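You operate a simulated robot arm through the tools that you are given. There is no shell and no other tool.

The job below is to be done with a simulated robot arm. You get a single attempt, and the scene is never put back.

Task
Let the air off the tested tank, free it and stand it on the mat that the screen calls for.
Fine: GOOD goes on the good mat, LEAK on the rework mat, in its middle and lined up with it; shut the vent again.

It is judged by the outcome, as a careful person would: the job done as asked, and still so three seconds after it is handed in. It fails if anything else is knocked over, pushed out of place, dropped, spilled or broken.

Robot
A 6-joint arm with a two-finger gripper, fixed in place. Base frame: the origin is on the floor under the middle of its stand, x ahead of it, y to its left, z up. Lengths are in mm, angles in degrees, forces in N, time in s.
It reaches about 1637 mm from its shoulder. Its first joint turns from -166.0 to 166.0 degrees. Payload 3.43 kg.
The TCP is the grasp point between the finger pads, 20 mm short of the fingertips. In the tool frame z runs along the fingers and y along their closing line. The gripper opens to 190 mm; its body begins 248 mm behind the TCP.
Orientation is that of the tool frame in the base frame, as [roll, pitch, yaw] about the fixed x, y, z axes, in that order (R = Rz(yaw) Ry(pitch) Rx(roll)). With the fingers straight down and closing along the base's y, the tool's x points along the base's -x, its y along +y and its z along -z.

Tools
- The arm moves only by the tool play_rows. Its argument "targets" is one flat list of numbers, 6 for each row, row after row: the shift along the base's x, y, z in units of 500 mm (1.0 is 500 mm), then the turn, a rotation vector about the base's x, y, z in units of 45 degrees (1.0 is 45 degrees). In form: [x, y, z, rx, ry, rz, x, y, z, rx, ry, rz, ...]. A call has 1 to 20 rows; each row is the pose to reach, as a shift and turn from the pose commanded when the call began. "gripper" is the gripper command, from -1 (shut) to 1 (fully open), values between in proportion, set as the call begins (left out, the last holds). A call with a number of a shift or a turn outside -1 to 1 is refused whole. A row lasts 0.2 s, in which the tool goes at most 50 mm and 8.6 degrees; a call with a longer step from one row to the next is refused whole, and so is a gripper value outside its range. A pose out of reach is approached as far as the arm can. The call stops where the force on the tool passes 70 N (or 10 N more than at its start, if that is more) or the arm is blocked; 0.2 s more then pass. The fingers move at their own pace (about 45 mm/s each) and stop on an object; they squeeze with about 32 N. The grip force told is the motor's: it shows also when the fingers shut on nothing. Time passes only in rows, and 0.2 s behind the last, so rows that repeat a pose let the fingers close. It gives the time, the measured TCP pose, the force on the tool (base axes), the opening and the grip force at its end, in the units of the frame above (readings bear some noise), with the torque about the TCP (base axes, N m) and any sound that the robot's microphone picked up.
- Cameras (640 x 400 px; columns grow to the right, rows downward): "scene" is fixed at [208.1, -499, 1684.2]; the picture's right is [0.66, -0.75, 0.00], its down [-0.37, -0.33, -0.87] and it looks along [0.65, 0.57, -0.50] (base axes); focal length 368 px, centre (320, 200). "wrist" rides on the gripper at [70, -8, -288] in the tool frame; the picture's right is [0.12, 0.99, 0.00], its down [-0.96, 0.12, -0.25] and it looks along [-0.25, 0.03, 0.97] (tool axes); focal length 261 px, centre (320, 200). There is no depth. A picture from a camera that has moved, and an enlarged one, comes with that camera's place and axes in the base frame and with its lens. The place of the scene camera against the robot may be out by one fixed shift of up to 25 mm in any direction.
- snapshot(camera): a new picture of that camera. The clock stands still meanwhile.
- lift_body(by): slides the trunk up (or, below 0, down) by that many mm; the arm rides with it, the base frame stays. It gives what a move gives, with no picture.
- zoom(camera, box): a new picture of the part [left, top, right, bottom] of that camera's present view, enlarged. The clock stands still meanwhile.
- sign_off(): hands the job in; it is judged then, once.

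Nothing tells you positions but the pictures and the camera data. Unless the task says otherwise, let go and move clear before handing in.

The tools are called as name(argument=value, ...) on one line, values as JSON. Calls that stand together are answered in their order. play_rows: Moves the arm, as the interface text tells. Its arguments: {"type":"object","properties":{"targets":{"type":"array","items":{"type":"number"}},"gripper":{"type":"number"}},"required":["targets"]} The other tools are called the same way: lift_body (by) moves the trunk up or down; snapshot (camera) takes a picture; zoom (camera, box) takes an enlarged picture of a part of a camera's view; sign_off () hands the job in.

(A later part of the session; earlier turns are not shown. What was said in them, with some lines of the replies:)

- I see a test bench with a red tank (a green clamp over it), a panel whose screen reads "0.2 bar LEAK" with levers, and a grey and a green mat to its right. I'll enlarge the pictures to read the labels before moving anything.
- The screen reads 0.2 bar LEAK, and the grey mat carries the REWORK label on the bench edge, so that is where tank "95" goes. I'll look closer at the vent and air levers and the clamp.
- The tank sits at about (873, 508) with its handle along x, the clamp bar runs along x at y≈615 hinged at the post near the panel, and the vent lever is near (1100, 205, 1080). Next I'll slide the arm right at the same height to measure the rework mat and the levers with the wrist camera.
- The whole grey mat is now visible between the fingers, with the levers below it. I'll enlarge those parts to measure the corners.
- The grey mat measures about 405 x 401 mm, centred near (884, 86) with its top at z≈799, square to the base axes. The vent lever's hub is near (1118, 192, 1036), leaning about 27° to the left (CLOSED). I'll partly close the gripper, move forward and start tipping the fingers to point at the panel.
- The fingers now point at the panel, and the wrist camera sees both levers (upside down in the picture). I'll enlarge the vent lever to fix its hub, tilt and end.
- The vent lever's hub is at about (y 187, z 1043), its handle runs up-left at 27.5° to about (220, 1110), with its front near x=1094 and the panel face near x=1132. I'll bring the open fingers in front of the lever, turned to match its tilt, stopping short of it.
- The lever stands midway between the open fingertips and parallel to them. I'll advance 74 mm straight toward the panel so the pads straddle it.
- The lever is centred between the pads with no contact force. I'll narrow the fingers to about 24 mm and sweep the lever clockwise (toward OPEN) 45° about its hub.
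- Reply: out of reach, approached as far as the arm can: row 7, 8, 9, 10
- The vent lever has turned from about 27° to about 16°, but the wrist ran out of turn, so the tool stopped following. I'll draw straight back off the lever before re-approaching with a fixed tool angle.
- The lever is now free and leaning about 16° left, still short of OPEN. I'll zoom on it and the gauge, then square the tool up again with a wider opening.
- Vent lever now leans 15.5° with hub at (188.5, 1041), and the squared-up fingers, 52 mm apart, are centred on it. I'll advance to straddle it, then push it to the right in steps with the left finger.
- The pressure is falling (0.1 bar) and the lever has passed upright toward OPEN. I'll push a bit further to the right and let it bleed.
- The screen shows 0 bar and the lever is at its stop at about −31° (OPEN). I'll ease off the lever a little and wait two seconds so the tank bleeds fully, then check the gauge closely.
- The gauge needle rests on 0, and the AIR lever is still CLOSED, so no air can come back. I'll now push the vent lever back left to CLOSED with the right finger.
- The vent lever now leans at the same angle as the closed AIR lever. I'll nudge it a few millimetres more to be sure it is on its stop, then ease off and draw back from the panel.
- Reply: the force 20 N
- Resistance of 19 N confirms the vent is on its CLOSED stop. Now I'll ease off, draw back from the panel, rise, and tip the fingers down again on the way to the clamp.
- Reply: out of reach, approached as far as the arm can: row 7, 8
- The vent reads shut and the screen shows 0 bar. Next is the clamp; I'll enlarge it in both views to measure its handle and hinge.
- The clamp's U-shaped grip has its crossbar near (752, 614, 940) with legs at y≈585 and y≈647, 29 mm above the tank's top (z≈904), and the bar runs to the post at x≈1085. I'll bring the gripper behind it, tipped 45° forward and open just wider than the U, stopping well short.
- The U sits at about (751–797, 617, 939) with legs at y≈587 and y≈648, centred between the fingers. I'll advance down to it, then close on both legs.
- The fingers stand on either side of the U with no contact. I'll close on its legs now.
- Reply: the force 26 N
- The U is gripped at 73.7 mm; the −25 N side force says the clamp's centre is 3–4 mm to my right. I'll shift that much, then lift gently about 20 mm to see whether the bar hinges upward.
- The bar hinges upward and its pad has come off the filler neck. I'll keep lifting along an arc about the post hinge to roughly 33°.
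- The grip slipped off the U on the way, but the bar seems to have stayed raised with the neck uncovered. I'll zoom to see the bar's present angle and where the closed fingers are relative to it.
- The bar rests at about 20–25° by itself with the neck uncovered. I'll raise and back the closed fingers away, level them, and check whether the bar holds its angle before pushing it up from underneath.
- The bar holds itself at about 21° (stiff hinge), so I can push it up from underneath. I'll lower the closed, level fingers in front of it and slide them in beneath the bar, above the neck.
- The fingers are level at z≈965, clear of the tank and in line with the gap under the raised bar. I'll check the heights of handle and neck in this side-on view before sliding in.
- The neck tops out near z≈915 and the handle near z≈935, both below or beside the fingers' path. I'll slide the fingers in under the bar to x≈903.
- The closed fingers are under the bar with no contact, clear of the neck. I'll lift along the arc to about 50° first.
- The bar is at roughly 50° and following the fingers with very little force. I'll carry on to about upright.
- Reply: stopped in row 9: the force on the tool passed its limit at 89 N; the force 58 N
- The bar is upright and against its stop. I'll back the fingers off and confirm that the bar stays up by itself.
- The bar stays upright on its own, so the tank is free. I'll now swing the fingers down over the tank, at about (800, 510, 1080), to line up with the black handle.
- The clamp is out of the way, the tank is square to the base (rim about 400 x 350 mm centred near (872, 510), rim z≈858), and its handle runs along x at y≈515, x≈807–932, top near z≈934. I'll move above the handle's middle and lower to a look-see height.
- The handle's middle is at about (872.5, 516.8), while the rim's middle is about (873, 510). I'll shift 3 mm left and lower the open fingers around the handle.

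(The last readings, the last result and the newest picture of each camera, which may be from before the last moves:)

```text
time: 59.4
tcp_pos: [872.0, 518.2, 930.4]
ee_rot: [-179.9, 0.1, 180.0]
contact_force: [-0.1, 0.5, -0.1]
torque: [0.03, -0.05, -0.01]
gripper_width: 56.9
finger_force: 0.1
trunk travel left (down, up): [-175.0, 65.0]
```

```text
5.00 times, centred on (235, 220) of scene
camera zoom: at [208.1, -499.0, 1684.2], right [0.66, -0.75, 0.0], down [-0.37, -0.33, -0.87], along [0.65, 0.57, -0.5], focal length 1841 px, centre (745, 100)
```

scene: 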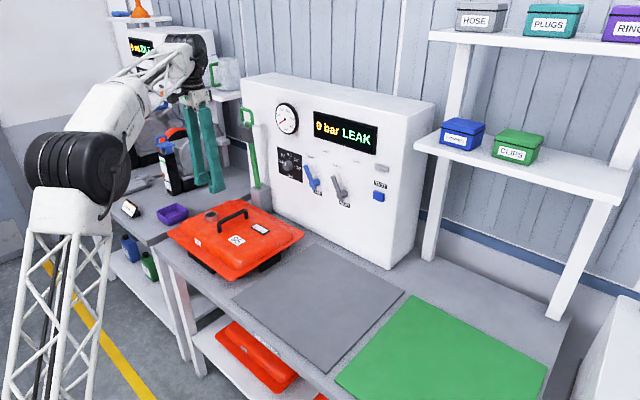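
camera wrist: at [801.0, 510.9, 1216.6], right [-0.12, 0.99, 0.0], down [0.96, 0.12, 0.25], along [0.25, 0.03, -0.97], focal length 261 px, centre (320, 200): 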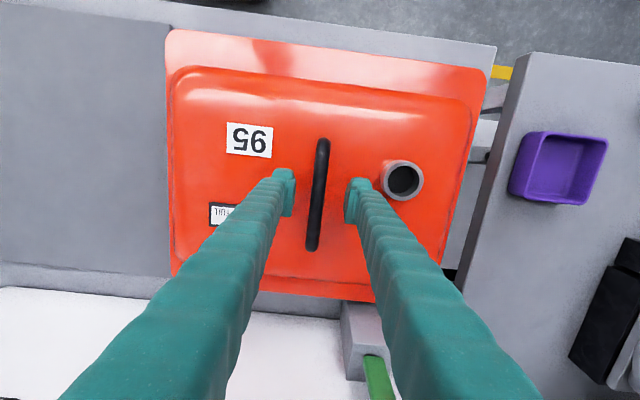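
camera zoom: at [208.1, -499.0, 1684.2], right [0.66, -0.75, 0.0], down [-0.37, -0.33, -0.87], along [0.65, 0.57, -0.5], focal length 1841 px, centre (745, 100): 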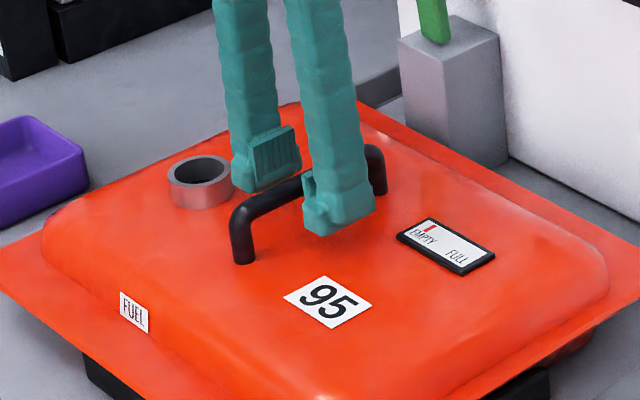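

The handle is centred between the pads with the tips just above the tank's top. Closing on the handle now.

play_rows(targets=[0, 0, 0, 0, 0, 0, 0, 0, 0, 0, 0, 0, 0, 0, 0, 0, 0, 0, 0, 0, 0, 0, 0, 0, 0, 0, 0, 0, 0, 0], gripper=-1)

zoom(camera="scene", box=[185, 180, 285, 260])

snapshot(camera="wrist")

```text
time: 60.6
tcp_pos: [872.1, 518.0, 930.2]
ee_rot: [-179.9, 0.0, -179.9]
contact_force: [1.7, -3.9, 0.6]
torque: [0.02, 0.29, -0.04]
gripper_width: 13.9
finger_force: 31.8
trunk travel left (down, up): [-175.0, 65.0]
```

```text
5.00 times, centred on (235, 220) of scene
camera zoom: at [208.1, -499.0, 1684.2], right [0.66, -0.75, 0.0], down [-0.37, -0.33, -0.87], along [0.65, 0.57, -0.5], focal length 1841 px, centre (745, 100)
```

zoom: 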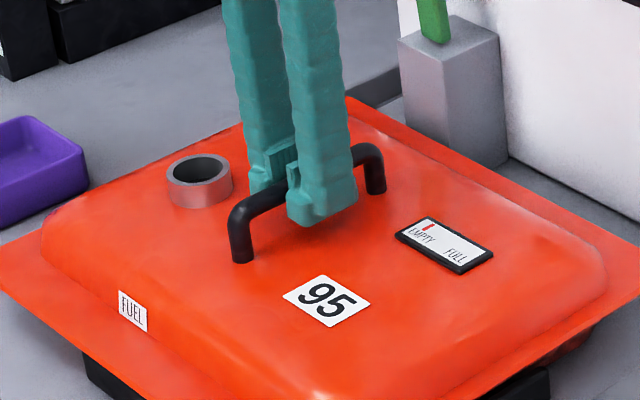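

```text
taken
camera wrist: at [801.4, 510.4, 1216.6], right [-0.12, 0.99, 0.0], down [0.96, 0.12, 0.25], along [0.25, 0.03, -0.97], focal length 261 px, centre (320, 200)
```

wrist: 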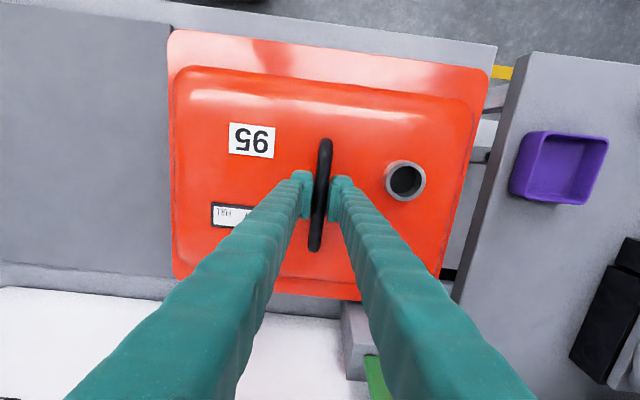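

The handle is held (13.9 mm wide). I'll lift 30 mm slowly and check that the tank comes up level and nothing is attached.

play_rows(targets=[0, 0, 0.006, 0, 0, 0, 0, 0, 0.015, 0, 0, 0, 0, 0, 0.03, 0, 0, 0, 0, 0, 0.045, 0, 0, 0, 0, 0, 0.06, 0, 0, 0, 0, 0, 0.06, 0, 0, 0, 0, 0, 0.06, 0, 0, 0])

snapshot(camera="scene")

zoom(camera="scene", box=[155, 170, 315, 290])

snapshot(camera="wrist")

```text
time: 62.2
tcp_pos: [873.3, 518.1, 961.7]
ee_rot: [-179.9, 0.1, -180.0]
contact_force: [-0.1, -0.6, -14.7]
torque: [0.08, 0.06, 0.0]
gripper_width: 14.1
finger_force: 31.1
trunk travel left (down, up): [-175.0, 65.0]
```

```text
taken
```

scene: 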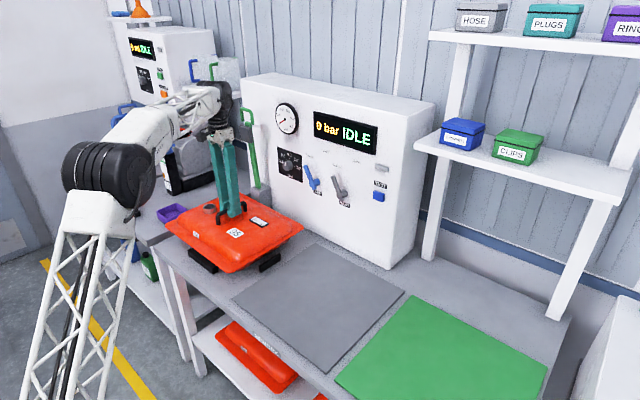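

```text
3.33 times, centred on (235, 230) of scene
camera zoom: at [208.1, -499.0, 1684.2], right [0.66, -0.75, 0.0], down [-0.37, -0.33, -0.87], along [0.65, 0.57, -0.5], focal length 1227 px, centre (603, 100)
```

zoom: 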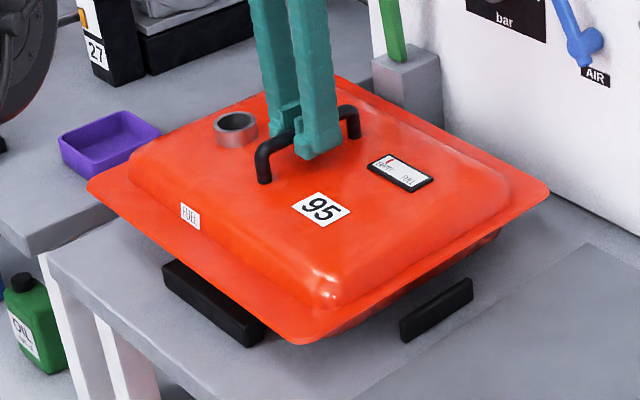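

```text
taken
camera wrist: at [802.3, 511.3, 1248.1], right [-0.12, 0.99, 0.0], down [0.96, 0.12, 0.25], along [0.25, 0.03, -0.97], focal length 261 px, centre (320, 200)
```

wrist: 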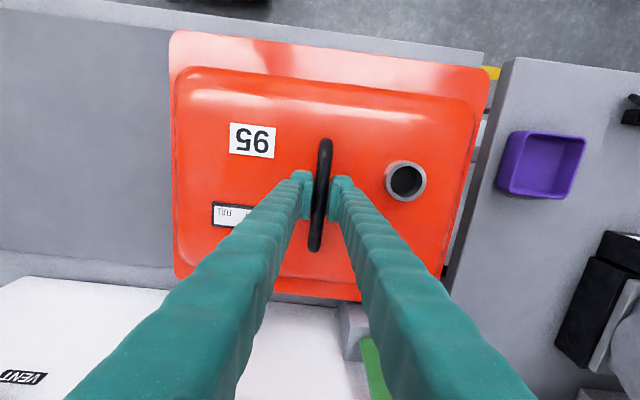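

The tank (about 15 N) is up and level; the black cradle blocks stayed on the bench and the screen went to IDLE. I'll zoom to measure exactly where the rim sits relative to the fingers before carrying.

zoom(camera="wrist", box=[150, 20, 340, 160])

zoom(camera="wrist", box=[330, 20, 520, 160])

zoom(camera="wrist", box=[150, 180, 340, 320])

zoom(camera="wrist", box=[330, 180, 520, 320])

```text
2.86 times, centred on (245, 90) of wrist
camera zoom: at [802.3, 511.3, 1248.1], right [-0.12, 0.99, 0.0], down [0.96, 0.12, 0.25], along [0.25, 0.03, -0.97], focal length 745 px, centre (534, 514)
```

zoom: 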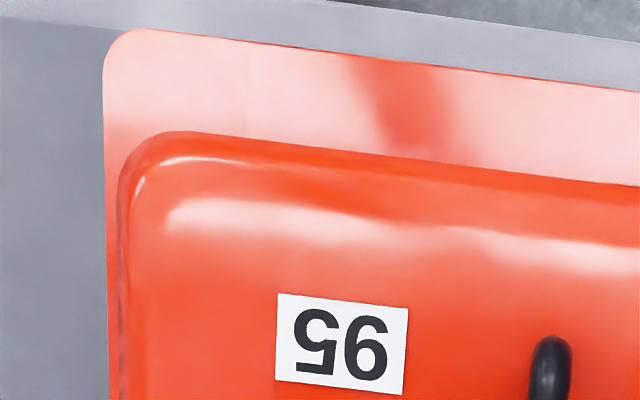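

```text
2.86 times, centred on (425, 90) of wrist
camera zoom: at [802.3, 511.3, 1248.1], right [-0.12, 0.99, 0.0], down [0.96, 0.12, 0.25], along [0.25, 0.03, -0.97], focal length 745 px, centre (20, 514)
```

zoom: 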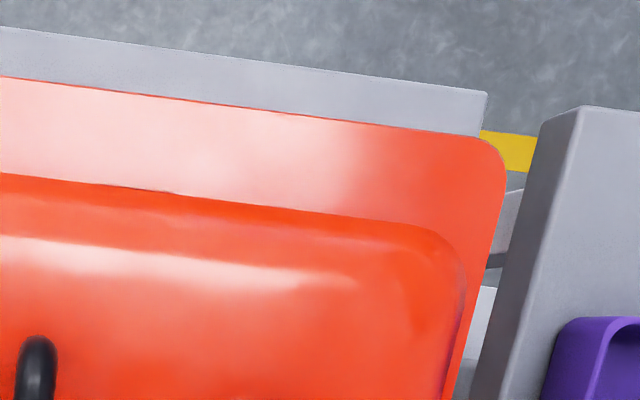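

```text
2.86 times, centred on (245, 250) of wrist
camera zoom: at [802.3, 511.3, 1248.1], right [-0.12, 0.99, 0.0], down [0.96, 0.12, 0.25], along [0.25, 0.03, -0.97], focal length 745 px, centre (534, 57)
```

zoom: 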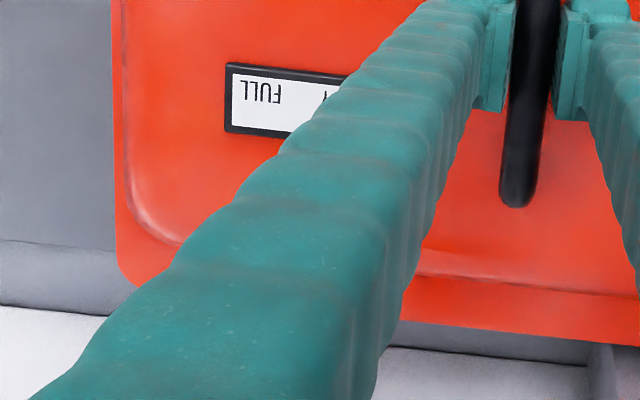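

```text
2.86 times, centred on (425, 250) of wrist
camera zoom: at [802.3, 511.3, 1248.1], right [-0.12, 0.99, 0.0], down [0.96, 0.12, 0.25], along [0.25, 0.03, -0.97], focal length 745 px, centre (20, 57)
```

zoom: 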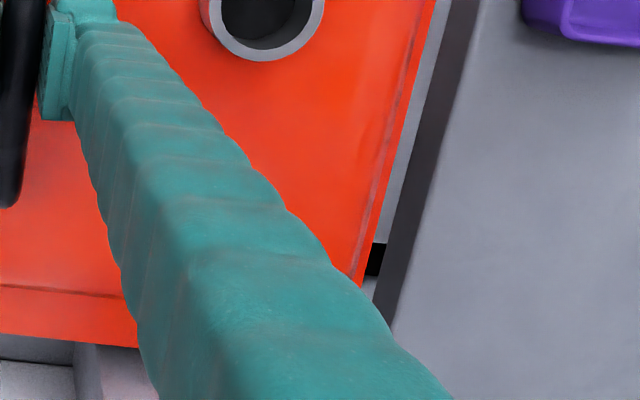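

The rim's middle lies about (+2.5, −4) mm from the grasp point, and the tank hangs square. I'll lift another 70 mm, then carry it smoothly to above the grey rework mat.

play_rows(targets=[0, 0, 0.015, 0, 0, 0, 0, 0, 0.04, 0, 0, 0, 0, 0, 0.07, 0, 0, 0, 0, 0, 0.1, 0, 0, 0, 0, 0, 0.125, 0, 0, 0, 0, 0, 0.14, 0, 0, 0, 0, 0, 0.14, 0, 0, 0])

play_rows(targets=[0, -0.02, 0, 0, 0, 0, 0.001, -0.05, 0, 0, 0, 0, 0.002, -0.09, 0, 0, 0, 0, 0.003, -0.14, 0, 0, 0, 0, 0.004, -0.2, 0, 0, 0, 0, 0.005, -0.26, 0, 0, 0, 0, 0.006, -0.32, 0, 0, 0, 0, 0.007, -0.38, 0, 0, 0, 0, 0.008, -0.44, 0, 0, 0, 0, 0.009, -0.5, 0, 0, 0, 0, 0.01, -0.56, 0, 0, 0, 0, 0.011, -0.62, 0, 0, 0, 0, 0.012, -0.68, 0, 0, 0, 0, 0.013, -0.73, 0, 0, 0, 0, 0.014, -0.78, 0, 0, 0, 0, 0.015, -0.816, 0, 0, 0, 0, 0.016, -0.84, 0, 0, 0, 0, 0.016, -0.856, 0, 0, 0, 0, 0.016, -0.856, 0, 0, 0, 0, 0.016, -0.856, 0, 0, 0, 0])

snapshot(camera="scene")

snapshot(camera="wrist")

```text
time: 63.8
tcp_pos: [871.9, 518.0, 1030.8]
ee_rot: [-179.8, 0.1, -180.0]
contact_force: [-0.2, -0.5, -15.3]
torque: [0.04, 0.06, 0.05]
gripper_width: 13.9
finger_force: 32.2
trunk travel left (down, up): [-175.0, 65.0]
```

```text
time: 68.0
tcp_pos: [881.8, 87.7, 1031.5]
ee_rot: [-179.9, 0.0, -180.0]
contact_force: [0.2, 0.7, -15.3]
torque: [0.02, 0.08, -0.01]
gripper_width: 13.9
finger_force: 31.9
trunk travel left (down, up): [-175.0, 65.0]
```

```text
taken
```

scene: 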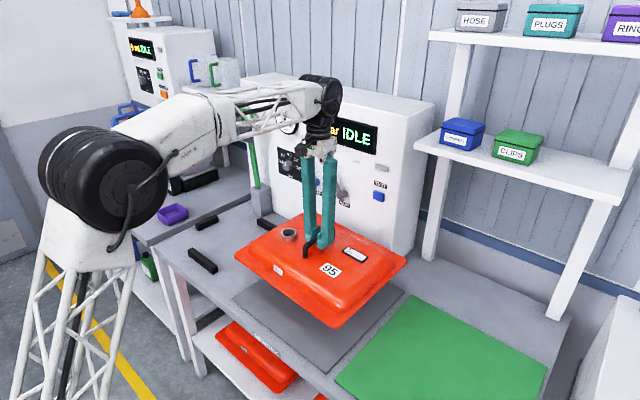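

```text
taken
camera wrist: at [810.8, 81.4, 1318.5], right [-0.12, 0.99, 0.0], down [0.96, 0.12, 0.25], along [0.25, 0.03, -0.97], focal length 261 px, centre (320, 200)
```

wrist: 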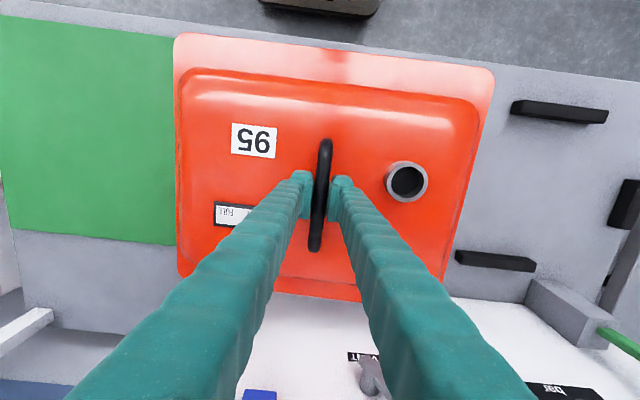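

The tank hangs level over the grey mat. I'll lower it to about 40 mm above its resting height and compare its edges with the mat's.

play_rows(targets=[0, 0, -0.02, 0, 0, 0, 0, 0, -0.05, 0, 0, 0, 0, 0, -0.08, 0, 0, 0, 0, 0, -0.105, 0, 0, 0, 0, 0, -0.12, 0, 0, 0, 0, 0, -0.12, 0, 0, 0])

zoom(camera="scene", box=[220, 190, 440, 380])

snapshot(camera="wrist")

```text
time: 69.4
tcp_pos: [880.8, 88.7, 972.4]
ee_rot: [-179.9, 0.1, 179.9]
contact_force: [0.2, -0.3, -14.7]
torque: [0.05, 0.06, 0.0]
gripper_width: 13.8
finger_force: 32.1
trunk travel left (down, up): [-175.0, 65.0]
```

```text
2.11 times, centred on (330, 285) of scene
camera zoom: at [208.1, -499.0, 1684.2], right [0.66, -0.75, 0.0], down [-0.37, -0.33, -0.87], along [0.65, 0.57, -0.5], focal length 775 px, centre (299, 21)
```

zoom: 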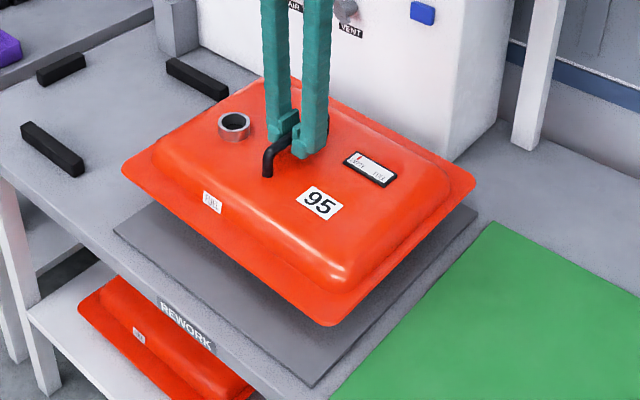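

```text
taken
camera wrist: at [809.9, 82.0, 1259.4], right [-0.12, 0.99, 0.0], down [0.96, 0.12, 0.25], along [0.25, 0.03, -0.97], focal length 261 px, centre (320, 200)
```

wrist: 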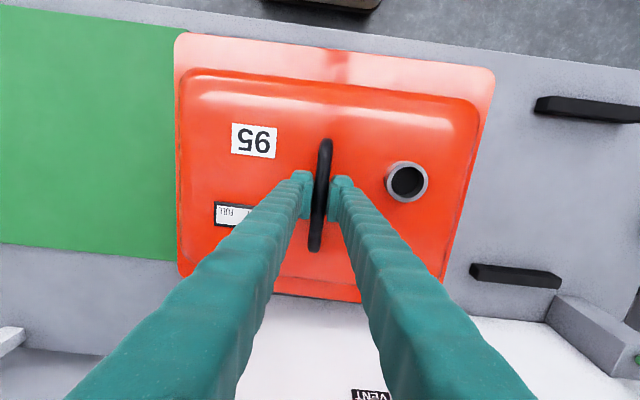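

By both cameras the rim's middle is within a few millimetres of the mat's middle. I'll lower to just above the expected resting height.

play_rows(targets=[0, 0.002, -0.02, 0, 0, 0, 0.002, 0.002, -0.04, 0, 0, 0, 0.002, 0.002, -0.055, 0, 0, 0, 0.002, 0.002, -0.064, 0, 0, 0, 0.002, 0.002, -0.064, 0, 0, 0])

zoom(camera="scene", box=[220, 200, 440, 390])

```text
time: 70.6
tcp_pos: [882.7, 90.9, 939.9]
ee_rot: [-179.7, 0.1, 180.0]
contact_force: [0.6, -1.0, -14.9]
torque: [0.0, 0.04, -0.02]
gripper_width: 13.2
finger_force: 31.9
trunk travel left (down, up): [-175.0, 65.0]
```

```text
2.11 times, centred on (330, 295) of scene
camera zoom: at [208.1, -499.0, 1684.2], right [0.66, -0.75, 0.0], down [-0.37, -0.33, -0.87], along [0.65, 0.57, -0.5], focal length 775 px, centre (299, 0)
```

zoom: 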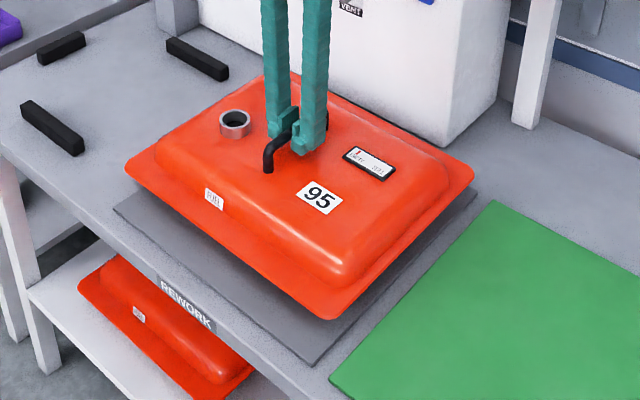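

Still hanging freely at 15 N. I'll lower in small steps and watch the weight come off.

play_rows(targets=[0, 0, -0.005, 0, 0, 0, 0, 0, -0.01, 0, 0, 0, 0, 0, -0.014, 0, 0, 0, 0, 0, -0.014, 0, 0, 0])

```text
time: 71.6
tcp_pos: [881.6, 91.8, 934.0]
ee_rot: [-179.9, 0.2, 179.9]
contact_force: [3.5, -0.1, 14.9]
torque: [-0.01, -0.06, 0.0]
gripper_width: 11.9
finger_force: 32.3
trunk travel left (down, up): [-175.0, 65.0]
```

The tank has touched down (force turned upward at z≈935, matching bench plus mat thickness). I'll ease the push, open the fingers, and look before rising.

play_rows(targets=[0, 0, 0.002, 0, 0, 0, 0, 0, 0.003, 0, 0, 0, 0, 0, 0.003, 0, 0, 0])

play_rows(targets=[0, 0, 0, 0, 0, 0, 0, 0, 0, 0, 0, 0, 0, 0, 0, 0, 0, 0, 0, 0, 0, 0, 0, 0], gripper=-0.4)

snapshot(camera="wrist")

zoom(camera="scene", box=[220, 200, 440, 390])

```text
time: 72.4
tcp_pos: [881.3, 91.1, 935.2]
ee_rot: [-179.9, 0.0, 180.0]
contact_force: [2.6, 1.7, -4.8]
torque: [0.07, -0.66, -0.01]
gripper_width: 11.9
finger_force: 31.8
trunk travel left (down, up): [-175.0, 65.0]
```

```text
time: 73.4
tcp_pos: [881.6, 90.3, 935.8]
ee_rot: [-179.9, 0.2, 179.9]
contact_force: [0.5, -0.6, 0.0]
torque: [0.04, -0.01, 0.01]
gripper_width: 57.1
finger_force: 0.0
trunk travel left (down, up): [-175.0, 65.0]
```

```text
taken
camera wrist: at [810.5, 84.0, 1222.1], right [-0.12, 0.99, 0.0], down [0.96, 0.12, 0.25], along [0.25, 0.03, -0.97], focal length 261 px, centre (320, 200)
```

wrist: 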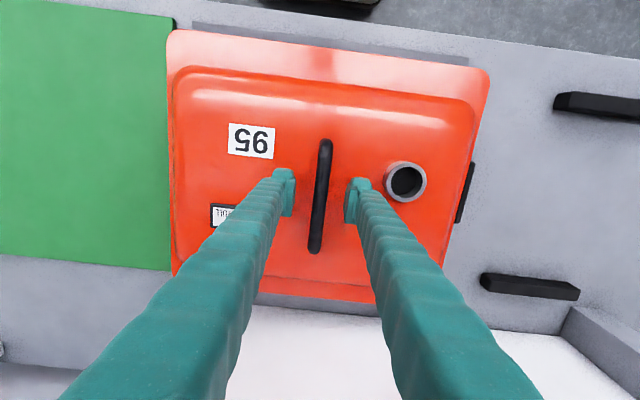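

```text
2.11 times, centred on (330, 295) of scene
camera zoom: at [208.1, -499.0, 1684.2], right [0.66, -0.75, 0.0], down [-0.37, -0.33, -0.87], along [0.65, 0.57, -0.5], focal length 775 px, centre (299, 0)
```

zoom: 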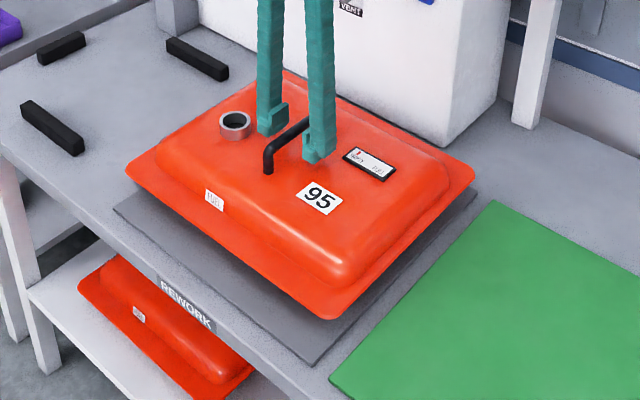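

The tank stands on the mat and is released. I'll rise straight up off the handle and then back to get a clear overhead view of tank and mat together.

play_rows(targets=[0, 0, 0.02, 0, 0, 0, 0, 0, 0.06, 0, 0, 0, 0, 0, 0.12, 0, 0, 0, 0, 0, 0.2, 0, 0, 0, -0.06, 0, 0.28, 0, 0, 0, -0.13, 0, 0.35, 0, 0, 0, -0.2, 0, 0.42, 0, 0, 0, -0.27, 0, 0.48, 0, 0, 0, -0.34, 0, 0.53, 0, 0, 0, -0.4, 0, 0.56, 0, 0, 0, -0.4, 0, 0.56, 0, 0, 0], gripper=0.6)

snapshot(camera="wrist")

snapshot(camera="scene")

```text
time: 75.8
tcp_pos: [678.9, 89.8, 1214.2]
ee_rot: [-180.0, 0.2, -180.0]
contact_force: [-0.3, 0.3, 0.7]
torque: [-0.01, -0.04, -0.02]
gripper_width: 152.1
finger_force: 0.1
trunk travel left (down, up): [-175.0, 65.0]
```

```text
taken
camera wrist: at [607.0, 82.2, 1501.1], right [-0.12, 0.99, 0.0], down [0.96, 0.12, 0.25], along [0.25, 0.03, -0.97], focal length 261 px, centre (320, 200)
```

wrist: 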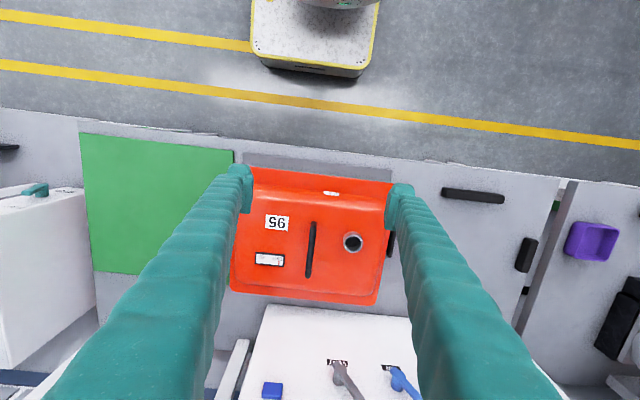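

```text
taken
```

scene: 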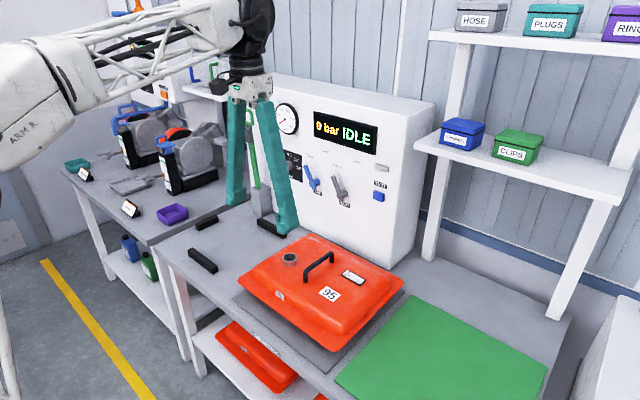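

zoom(camera="wrist", box=[215, 140, 325, 220])

zoom(camera="wrist", box=[310, 140, 420, 220])

zoom(camera="wrist", box=[215, 235, 325, 315])

zoom(camera="wrist", box=[310, 235, 420, 315])

zoom(camera="scene", box=[225, 230, 415, 380])

```text
5.00 times, centred on (270, 180) of wrist
camera zoom: at [607.0, 82.2, 1501.1], right [-0.12, 0.99, 0.0], down [0.96, 0.12, 0.25], along [0.25, 0.03, -0.97], focal length 1303 px, centre (570, 300)
```

zoom: 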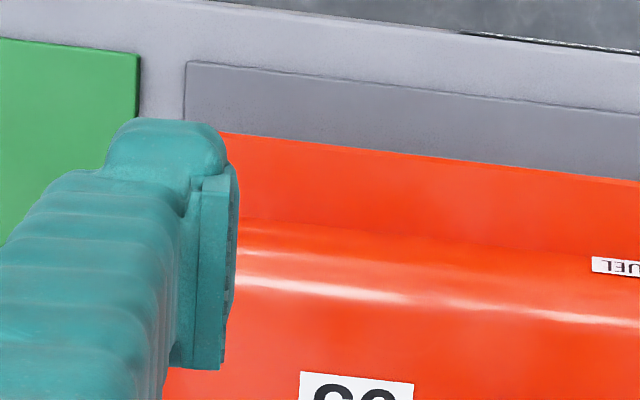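

```text
5.00 times, centred on (365, 180) of wrist
camera zoom: at [607.0, 82.2, 1501.1], right [-0.12, 0.99, 0.0], down [0.96, 0.12, 0.25], along [0.25, 0.03, -0.97], focal length 1303 px, centre (95, 300)
```

zoom: 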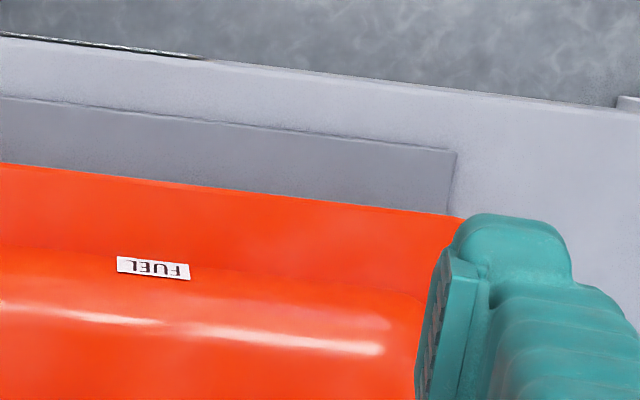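

```text
5.00 times, centred on (270, 275) of wrist
camera zoom: at [607.0, 82.2, 1501.1], right [-0.12, 0.99, 0.0], down [0.96, 0.12, 0.25], along [0.25, 0.03, -0.97], focal length 1303 px, centre (570, -175)
```

zoom: 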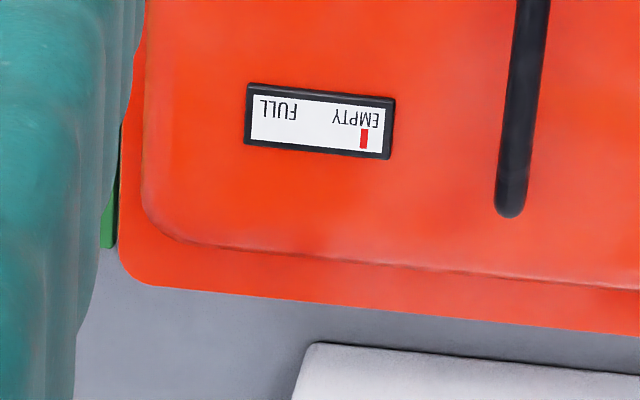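

```text
5.00 times, centred on (365, 275) of wrist
camera zoom: at [607.0, 82.2, 1501.1], right [-0.12, 0.99, 0.0], down [0.96, 0.12, 0.25], along [0.25, 0.03, -0.97], focal length 1303 px, centre (95, -175)
```

zoom: 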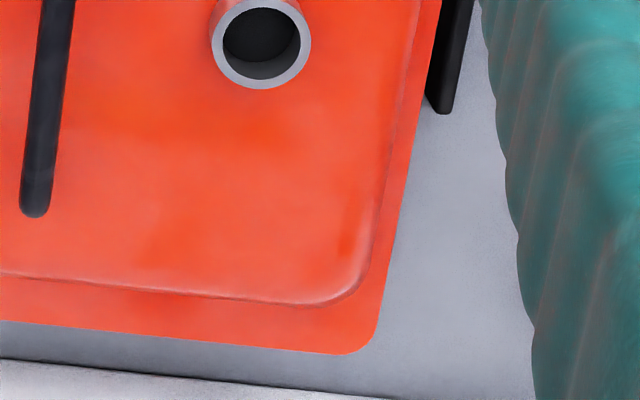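

```text
2.67 times, centred on (320, 305) of scene
camera zoom: at [208.1, -499.0, 1684.2], right [0.66, -0.75, 0.0], down [-0.37, -0.33, -0.87], along [0.65, 0.57, -0.5], focal length 982 px, centre (320, -80)
```

zoom: 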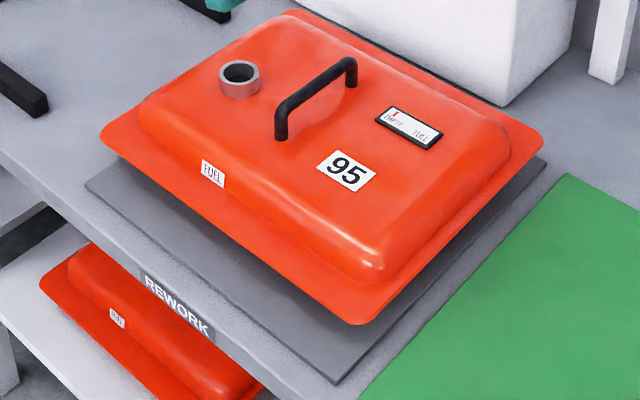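

Measured overhead, the tank is square with the mat but sits about 5–6 mm too far toward the panel and about 2 mm to the left (near margin 27 mm versus about 21 expected). It is worth a small correction, so I'll go back down over the handle with a narrow opening.

play_rows(targets=[0.03, 0, 0, 0, 0, 0, 0.09, 0, -0.03, 0, 0, 0, 0.16, 0, -0.08, 0, 0, 0, 0.23, 0, -0.14, 0, 0, 0, 0.3, 0, -0.2, 0, 0, 0, 0.36, 0, -0.26, 0, 0, 0, 0.4, 0, -0.32, 0, 0, 0, 0.4, 0, -0.39, 0, 0, 0, 0.4, 0, -0.45, 0, 0, 0, 0.4, 0, -0.45, 0, 0, 0], gripper=-0.4)

snapshot(camera="wrist")

```text
time: 78.0
tcp_pos: [877.4, 92.5, 990.4]
ee_rot: [-179.9, 0.1, 180.0]
contact_force: [-0.9, -0.2, -0.7]
torque: [0.0, 0.01, 0.02]
gripper_width: 56.9
finger_force: 0.2
trunk travel left (down, up): [-175.0, 65.0]
```

```text
taken
camera wrist: at [806.2, 86.8, 1276.1], right [-0.12, 0.99, 0.0], down [0.96, 0.12, 0.25], along [0.25, 0.03, -0.97], focal length 261 px, centre (320, 200)
```

wrist: 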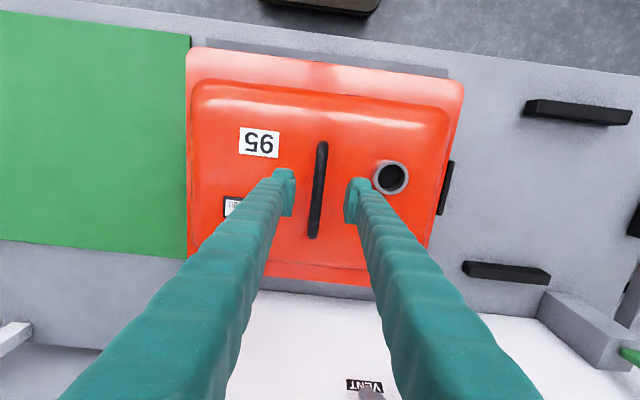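

zoom(camera="wrist", box=[180, 30, 330, 140])

zoom(camera="wrist", box=[330, 30, 480, 140])

zoom(camera="wrist", box=[180, 200, 330, 310])

zoom(camera="wrist", box=[330, 200, 480, 310])

```text
3.64 times, centred on (255, 85) of wrist
camera zoom: at [806.2, 86.8, 1276.1], right [-0.12, 0.99, 0.0], down [0.96, 0.12, 0.25], along [0.25, 0.03, -0.97], focal length 948 px, centre (556, 618)
```

zoom: 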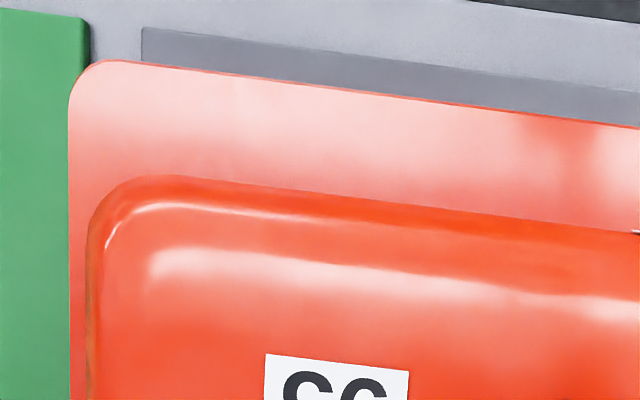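

```text
3.64 times, centred on (405, 85) of wrist
camera zoom: at [806.2, 86.8, 1276.1], right [-0.12, 0.99, 0.0], down [0.96, 0.12, 0.25], along [0.25, 0.03, -0.97], focal length 948 px, centre (11, 618)
```

zoom: 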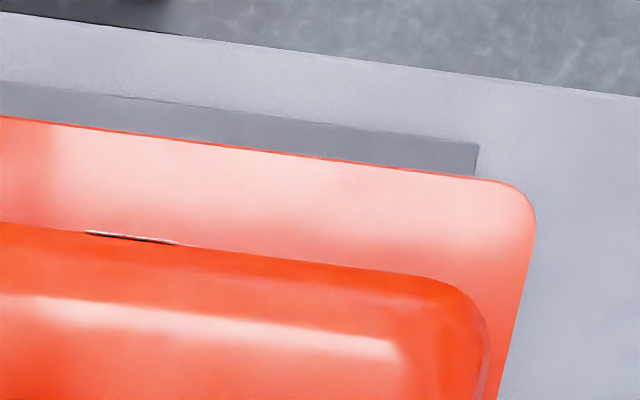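

```text
3.64 times, centred on (255, 255) of wrist
camera zoom: at [806.2, 86.8, 1276.1], right [-0.12, 0.99, 0.0], down [0.96, 0.12, 0.25], along [0.25, 0.03, -0.97], focal length 948 px, centre (556, 0)
```

zoom: 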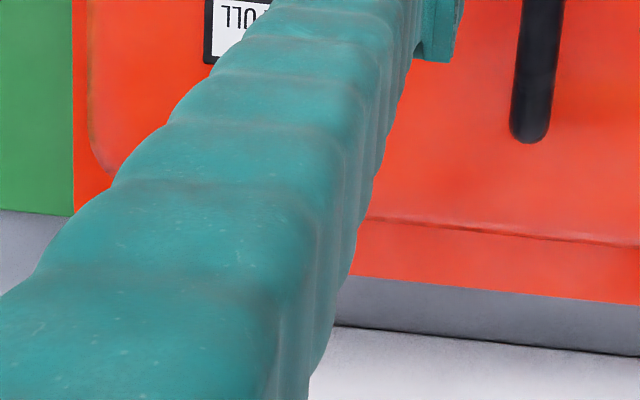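

```text
3.64 times, centred on (405, 255) of wrist
camera zoom: at [806.2, 86.8, 1276.1], right [-0.12, 0.99, 0.0], down [0.96, 0.12, 0.25], along [0.25, 0.03, -0.97], focal length 948 px, centre (11, 0)
```

zoom: 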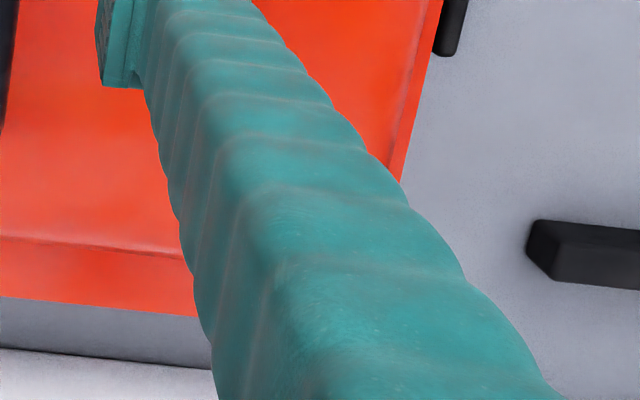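

Repeated measurement agrees: tank middle ≈ (887.5, 88.2) against mat middle ≈ (882.5, 86.5). I'll lower around the handle and grip it again.

play_rows(targets=[0.004, -0.001, -0.03, 0, 0, 0, 0.008, -0.002, -0.06, 0, 0, 0, 0.008, -0.002, -0.085, 0, 0, 0, 0.008, -0.002, -0.105, 0, 0, 0, 0.008, -0.002, -0.105, 0, 0, 0])

play_rows(targets=[0, 0, 0, 0, 0, 0, 0, 0, 0, 0, 0, 0, 0, 0, 0, 0, 0, 0, 0, 0, 0, 0, 0, 0, 0, 0, 0, 0, 0, 0], gripper=-1)

```text
time: 79.2
tcp_pos: [883.8, 88.6, 935.4]
ee_rot: [-180.0, 0.1, -179.9]
contact_force: [0.2, 0.7, -0.3]
torque: [-0.01, 0.0, 0.02]
gripper_width: 57.0
finger_force: 0.1
trunk travel left (down, up): [-175.0, 65.0]
```

```text
time: 80.4
tcp_pos: [883.4, 89.2, 935.4]
ee_rot: [-179.9, 0.0, -180.0]
contact_force: [0.0, 3.0, -0.4]
torque: [-0.15, 0.1, -0.03]
gripper_width: 13.2
finger_force: 32.0
trunk travel left (down, up): [-175.0, 65.0]
```

Gripped again. I'll lift about 12 mm, shift 5 mm toward me and half a millimetre to the right, and set it down gently.

play_rows(targets=[0, 0, 0.008, 0, 0, 0, 0, 0, 0.018, 0, 0, 0, 0, 0, 0.026, 0, 0, 0, -0.005, 0, 0.026, 0, 0, 0, -0.01, -0.001, 0.026, 0, 0, 0, -0.01, -0.001, 0.026, 0, 0, 0, -0.01, -0.001, 0.026, 0, 0, 0])

zoom(camera="scene", box=[225, 220, 415, 380])

```text
time: 82.0
tcp_pos: [879.9, 89.6, 950.4]
ee_rot: [-179.9, 0.1, -180.0]
contact_force: [0.3, 0.4, -13.5]
torque: [0.06, 0.03, -0.03]
gripper_width: 12.8
finger_force: 32.0
trunk travel left (down, up): [-175.0, 65.0]
```

```text
2.50 times, centred on (320, 300) of scene
camera zoom: at [208.1, -499.0, 1684.2], right [0.66, -0.75, 0.0], down [-0.37, -0.33, -0.87], along [0.65, 0.57, -0.5], focal length 920 px, centre (320, -50)
```

zoom: 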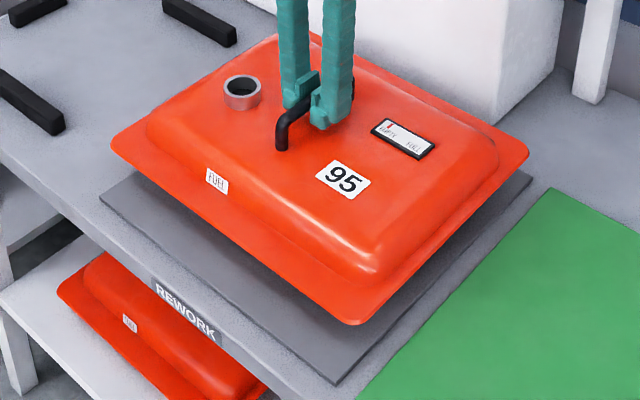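

play_rows(targets=[-0.002, -0.001, -0.006, 0, 0, 0, -0.003, -0.0015, -0.014, 0, 0, 0, -0.003, -0.0015, -0.022, 0, 0, 0, -0.003, -0.0015, -0.027, 0, 0, 0, -0.003, -0.0015, -0.03, 0, 0, 0, -0.003, -0.0015, -0.03, 0, 0, 0])

```text
time: 83.4
tcp_pos: [878.5, 87.8, 936.0]
ee_rot: [-179.9, 0.2, -180.0]
contact_force: [3.7, 1.9, -1.5]
torque: [0.0, 0.11, 0.0]
gripper_width: 12.4
finger_force: 32.1
trunk travel left (down, up): [-175.0, 65.0]
```

The tank is down again: the weight has come off the gripper (about −1.5 N) at z≈936, with the grasp point now at (878.5, 87.8). I'll open the fingers, rise clear and check from above.

play_rows(targets=[0, 0, 0, 0, 0, 0, 0, 0, 0, 0, 0, 0, 0, 0, 0, 0, 0, 0, 0, 0, 0, 0, 0, 0], gripper=-0.4)

play_rows(targets=[0, 0, 0.02, 0, 0, 0, 0, 0, 0.06, 0, 0, 0, 0, 0, 0.12, 0, 0, 0, 0, 0, 0.17, 0, 0, 0, -0.04, 0, 0.2, 0, 0, 0, -0.1, 0, 0.24, 0, 0, 0, -0.16, 0, 0.28, 0, 0, 0, -0.2, 0, 0.3, 0, 0, 0, -0.2, 0, 0.3, 0, 0, 0, -0.2, 0, 0.3, 0, 0, 0])

snapshot(camera="wrist")

snapshot(camera="scene")

```text
time: 84.4
tcp_pos: [878.2, 87.1, 934.9]
ee_rot: [-179.9, 0.1, 179.9]
contact_force: [0.8, -0.2, 0.3]
torque: [-0.02, 0.04, 0.06]
gripper_width: 57.1
finger_force: 0.1
trunk travel left (down, up): [-175.0, 65.0]
```

```text
time: 86.6
tcp_pos: [776.9, 88.2, 1084.6]
ee_rot: [-180.0, 0.2, 179.9]
contact_force: [0.0, -0.2, 0.0]
torque: [-0.02, -0.03, 0.0]
gripper_width: 57.2
finger_force: 0.1
trunk travel left (down, up): [-175.0, 65.0]
```

```text
taken
camera wrist: at [705.9, 81.3, 1371.1], right [-0.12, 0.99, 0.0], down [0.96, 0.12, 0.25], along [0.25, 0.03, -0.97], focal length 261 px, centre (320, 200)
```

wrist: 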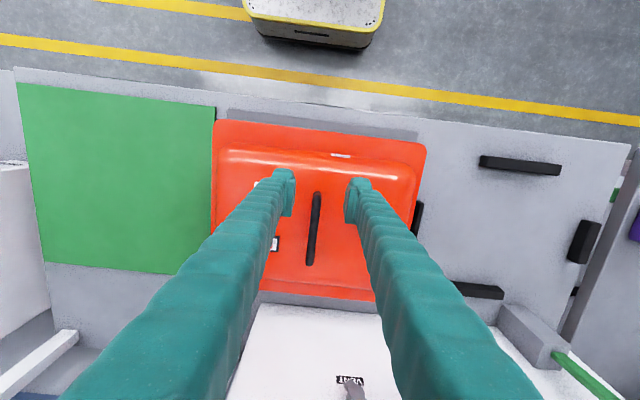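

```text
taken
```

scene: 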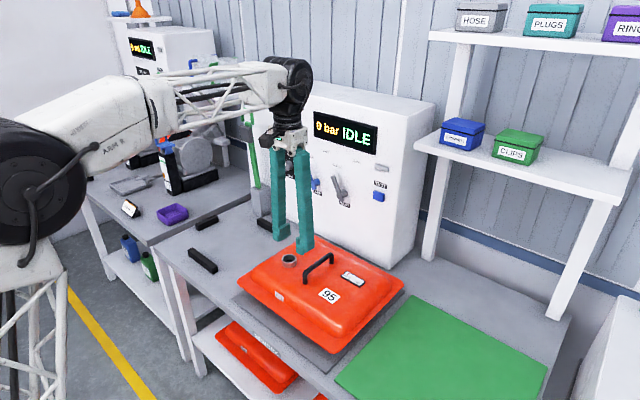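

The tank stands on the grey mat, released. I'll enlarge its edges against the mat's for a final measurement.

zoom(camera="wrist", box=[200, 95, 320, 175])

zoom(camera="wrist", box=[320, 95, 440, 175])

zoom(camera="wrist", box=[250, 240, 390, 320])

zoom(camera="scene", box=[225, 220, 415, 380])

```text
5.00 times, centred on (260, 135) of wrist
camera zoom: at [705.9, 81.3, 1371.1], right [-0.12, 0.99, 0.0], down [0.96, 0.12, 0.25], along [0.25, 0.03, -0.97], focal length 1303 px, centre (620, 525)
```

zoom: 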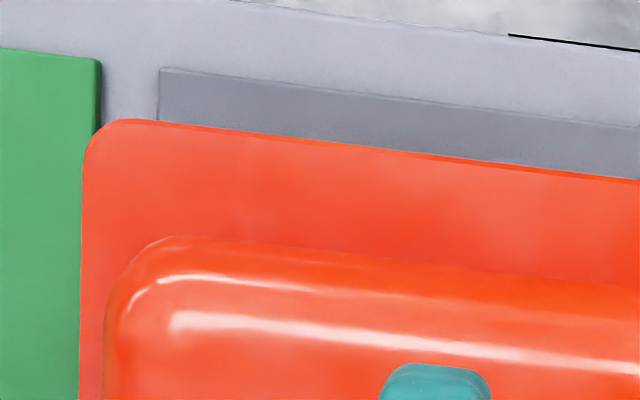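

```text
5.00 times, centred on (380, 135) of wrist
camera zoom: at [705.9, 81.3, 1371.1], right [-0.12, 0.99, 0.0], down [0.96, 0.12, 0.25], along [0.25, 0.03, -0.97], focal length 1303 px, centre (20, 525)
```

zoom: 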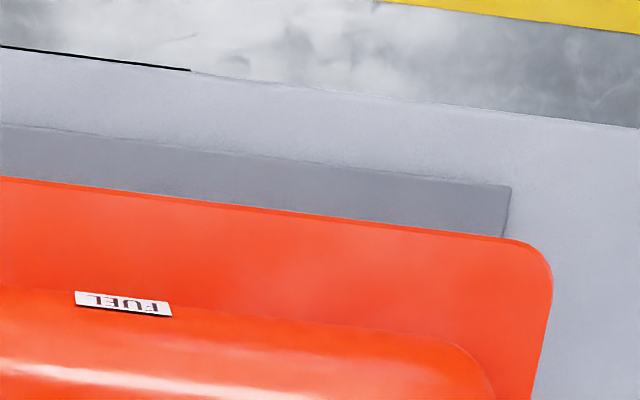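

```text
4.57 times, centred on (320, 280) of wrist
camera zoom: at [705.9, 81.3, 1371.1], right [-0.12, 0.99, 0.0], down [0.96, 0.12, 0.25], along [0.25, 0.03, -0.97], focal length 1192 px, centre (320, -166)
```

zoom: 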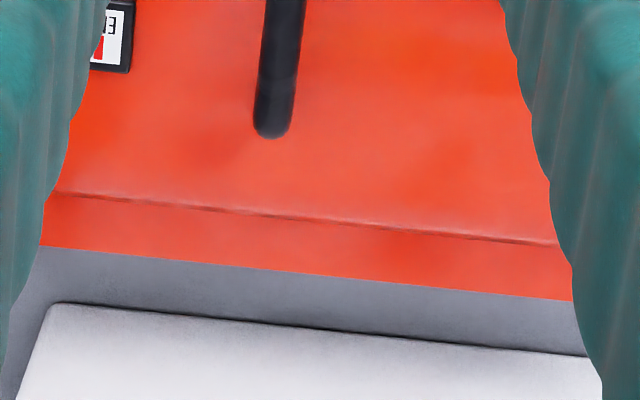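

```text
2.50 times, centred on (320, 300) of scene
camera zoom: at [208.1, -499.0, 1684.2], right [0.66, -0.75, 0.0], down [-0.37, -0.33, -0.87], along [0.65, 0.57, -0.5], focal length 920 px, centre (320, -50)
```

zoom: 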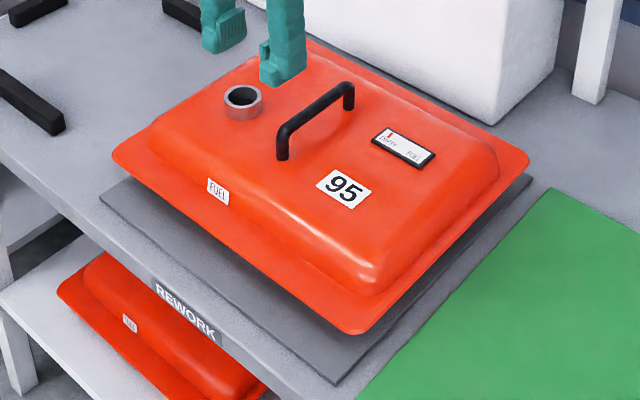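

The tank is centred within about 2 mm on the rework mat and square to it. I'll move the arm up and back clear, then check the vent, gauge and surroundings one last time.

play_rows(targets=[-0.03, 0, 0.03, 0, 0, 0, -0.09, 0, 0.08, 0, 0, 0, -0.15, 0, 0.13, 0, 0, 0, -0.22, 0, 0.18, 0, 0, 0, -0.29, 0, 0.22, 0, 0, 0, -0.36, 0, 0.25, 0, 0, 0, -0.4, 0, 0.26, 0, 0, 0, -0.4, 0, 0.26, 0, 0, 0])

snapshot(camera="scene")

snapshot(camera="wrist")

zoom(camera="scene", box=[230, 80, 420, 240])

```text
time: 88.4
tcp_pos: [575.5, 90.6, 1214.2]
ee_rot: [-179.8, 0.0, 180.0]
contact_force: [-0.7, 0.2, 0.6]
torque: [-0.01, 0.0, -0.01]
gripper_width: 57.1
finger_force: 0.0
trunk travel left (down, up): [-175.0, 65.0]
```

```text
taken
```

scene: 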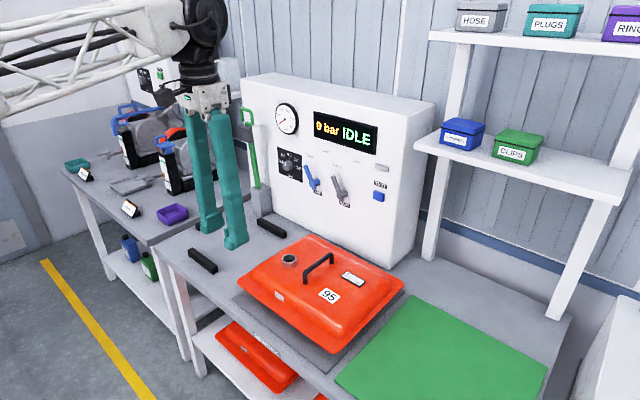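

```text
taken
camera wrist: at [504.2, 83.2, 1501.5], right [-0.12, 0.99, 0.0], down [0.96, 0.12, 0.25], along [0.25, 0.03, -0.97], focal length 261 px, centre (320, 200)
```

wrist: 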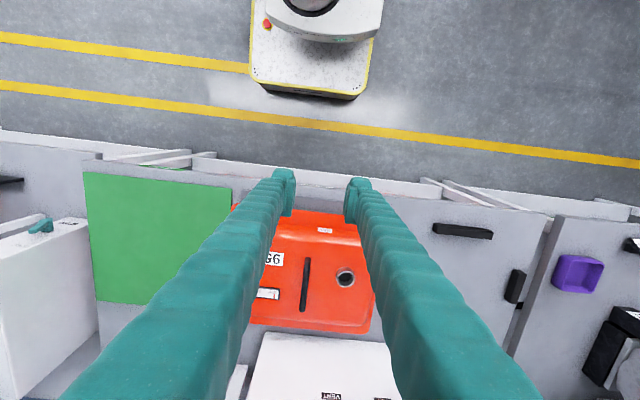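

```text
2.50 times, centred on (325, 160) of scene
camera zoom: at [208.1, -499.0, 1684.2], right [0.66, -0.75, 0.0], down [-0.37, -0.33, -0.87], along [0.65, 0.57, -0.5], focal length 920 px, centre (308, 300)
```

zoom: 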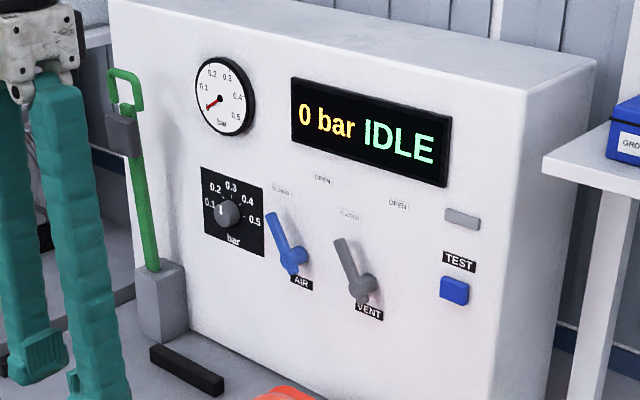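

The gauge is at 0, the clamp stands open, and both levers look the same. I'll compare the vent lever at the original magnification with the starting picture to be sure it is fully shut.

zoom(camera="scene", box=[295, 140, 395, 215])

```text
5.33 times, centred on (345, 178) of scene
camera zoom: at [208.1, -499.0, 1684.2], right [0.66, -0.75, 0.0], down [-0.37, -0.33, -0.87], along [0.65, 0.57, -0.5], focal length 1964 px, centre (187, 320)
```

zoom: 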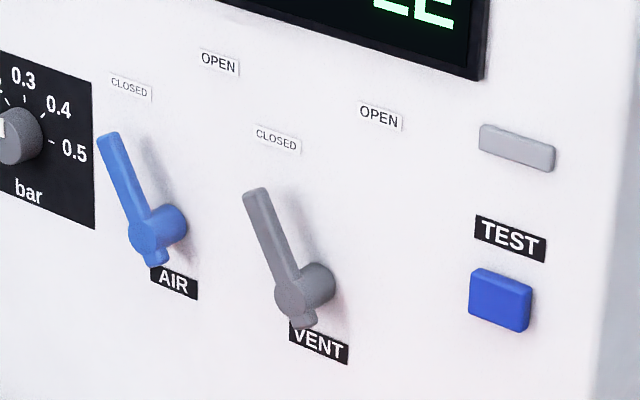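

The vent lever is exactly where it was at the start (CLOSED), the gauge reads 0, the clamp stands open, and the tank stands square in the middle of the rework mat with the arm clear. I'm handing the job in.

sign_off()

```text
The job is handed in.
```

Before the air was let off, the screen read 0.2 bar LEAK, so I stood tank 95 on the grey REWORK mat. I have handed the job in.

- **Air:** I opened the vent until the gauge and screen read 0, then shut it. The lever is back where it started, on CLOSED. I shut it before opening the clamp, with the AIR lever still closed.
- **Clamp:** The green bar is upright and stays there by itself. My grip slipped off its handle partway up, so I pushed it the rest of the way from underneath.
- **Tank:** It is within about 2 mm of the mat's middle and square to it, as measured from the wrist camera. I picked it up a second time to correct a first placement that was about 5 mm off. The rim is slightly wider than the mat, so it overhangs by roughly 10 mm on the left and right.
- **Surroundings:** I saw nothing else moved or knocked over, and the arm is clear of the bench.
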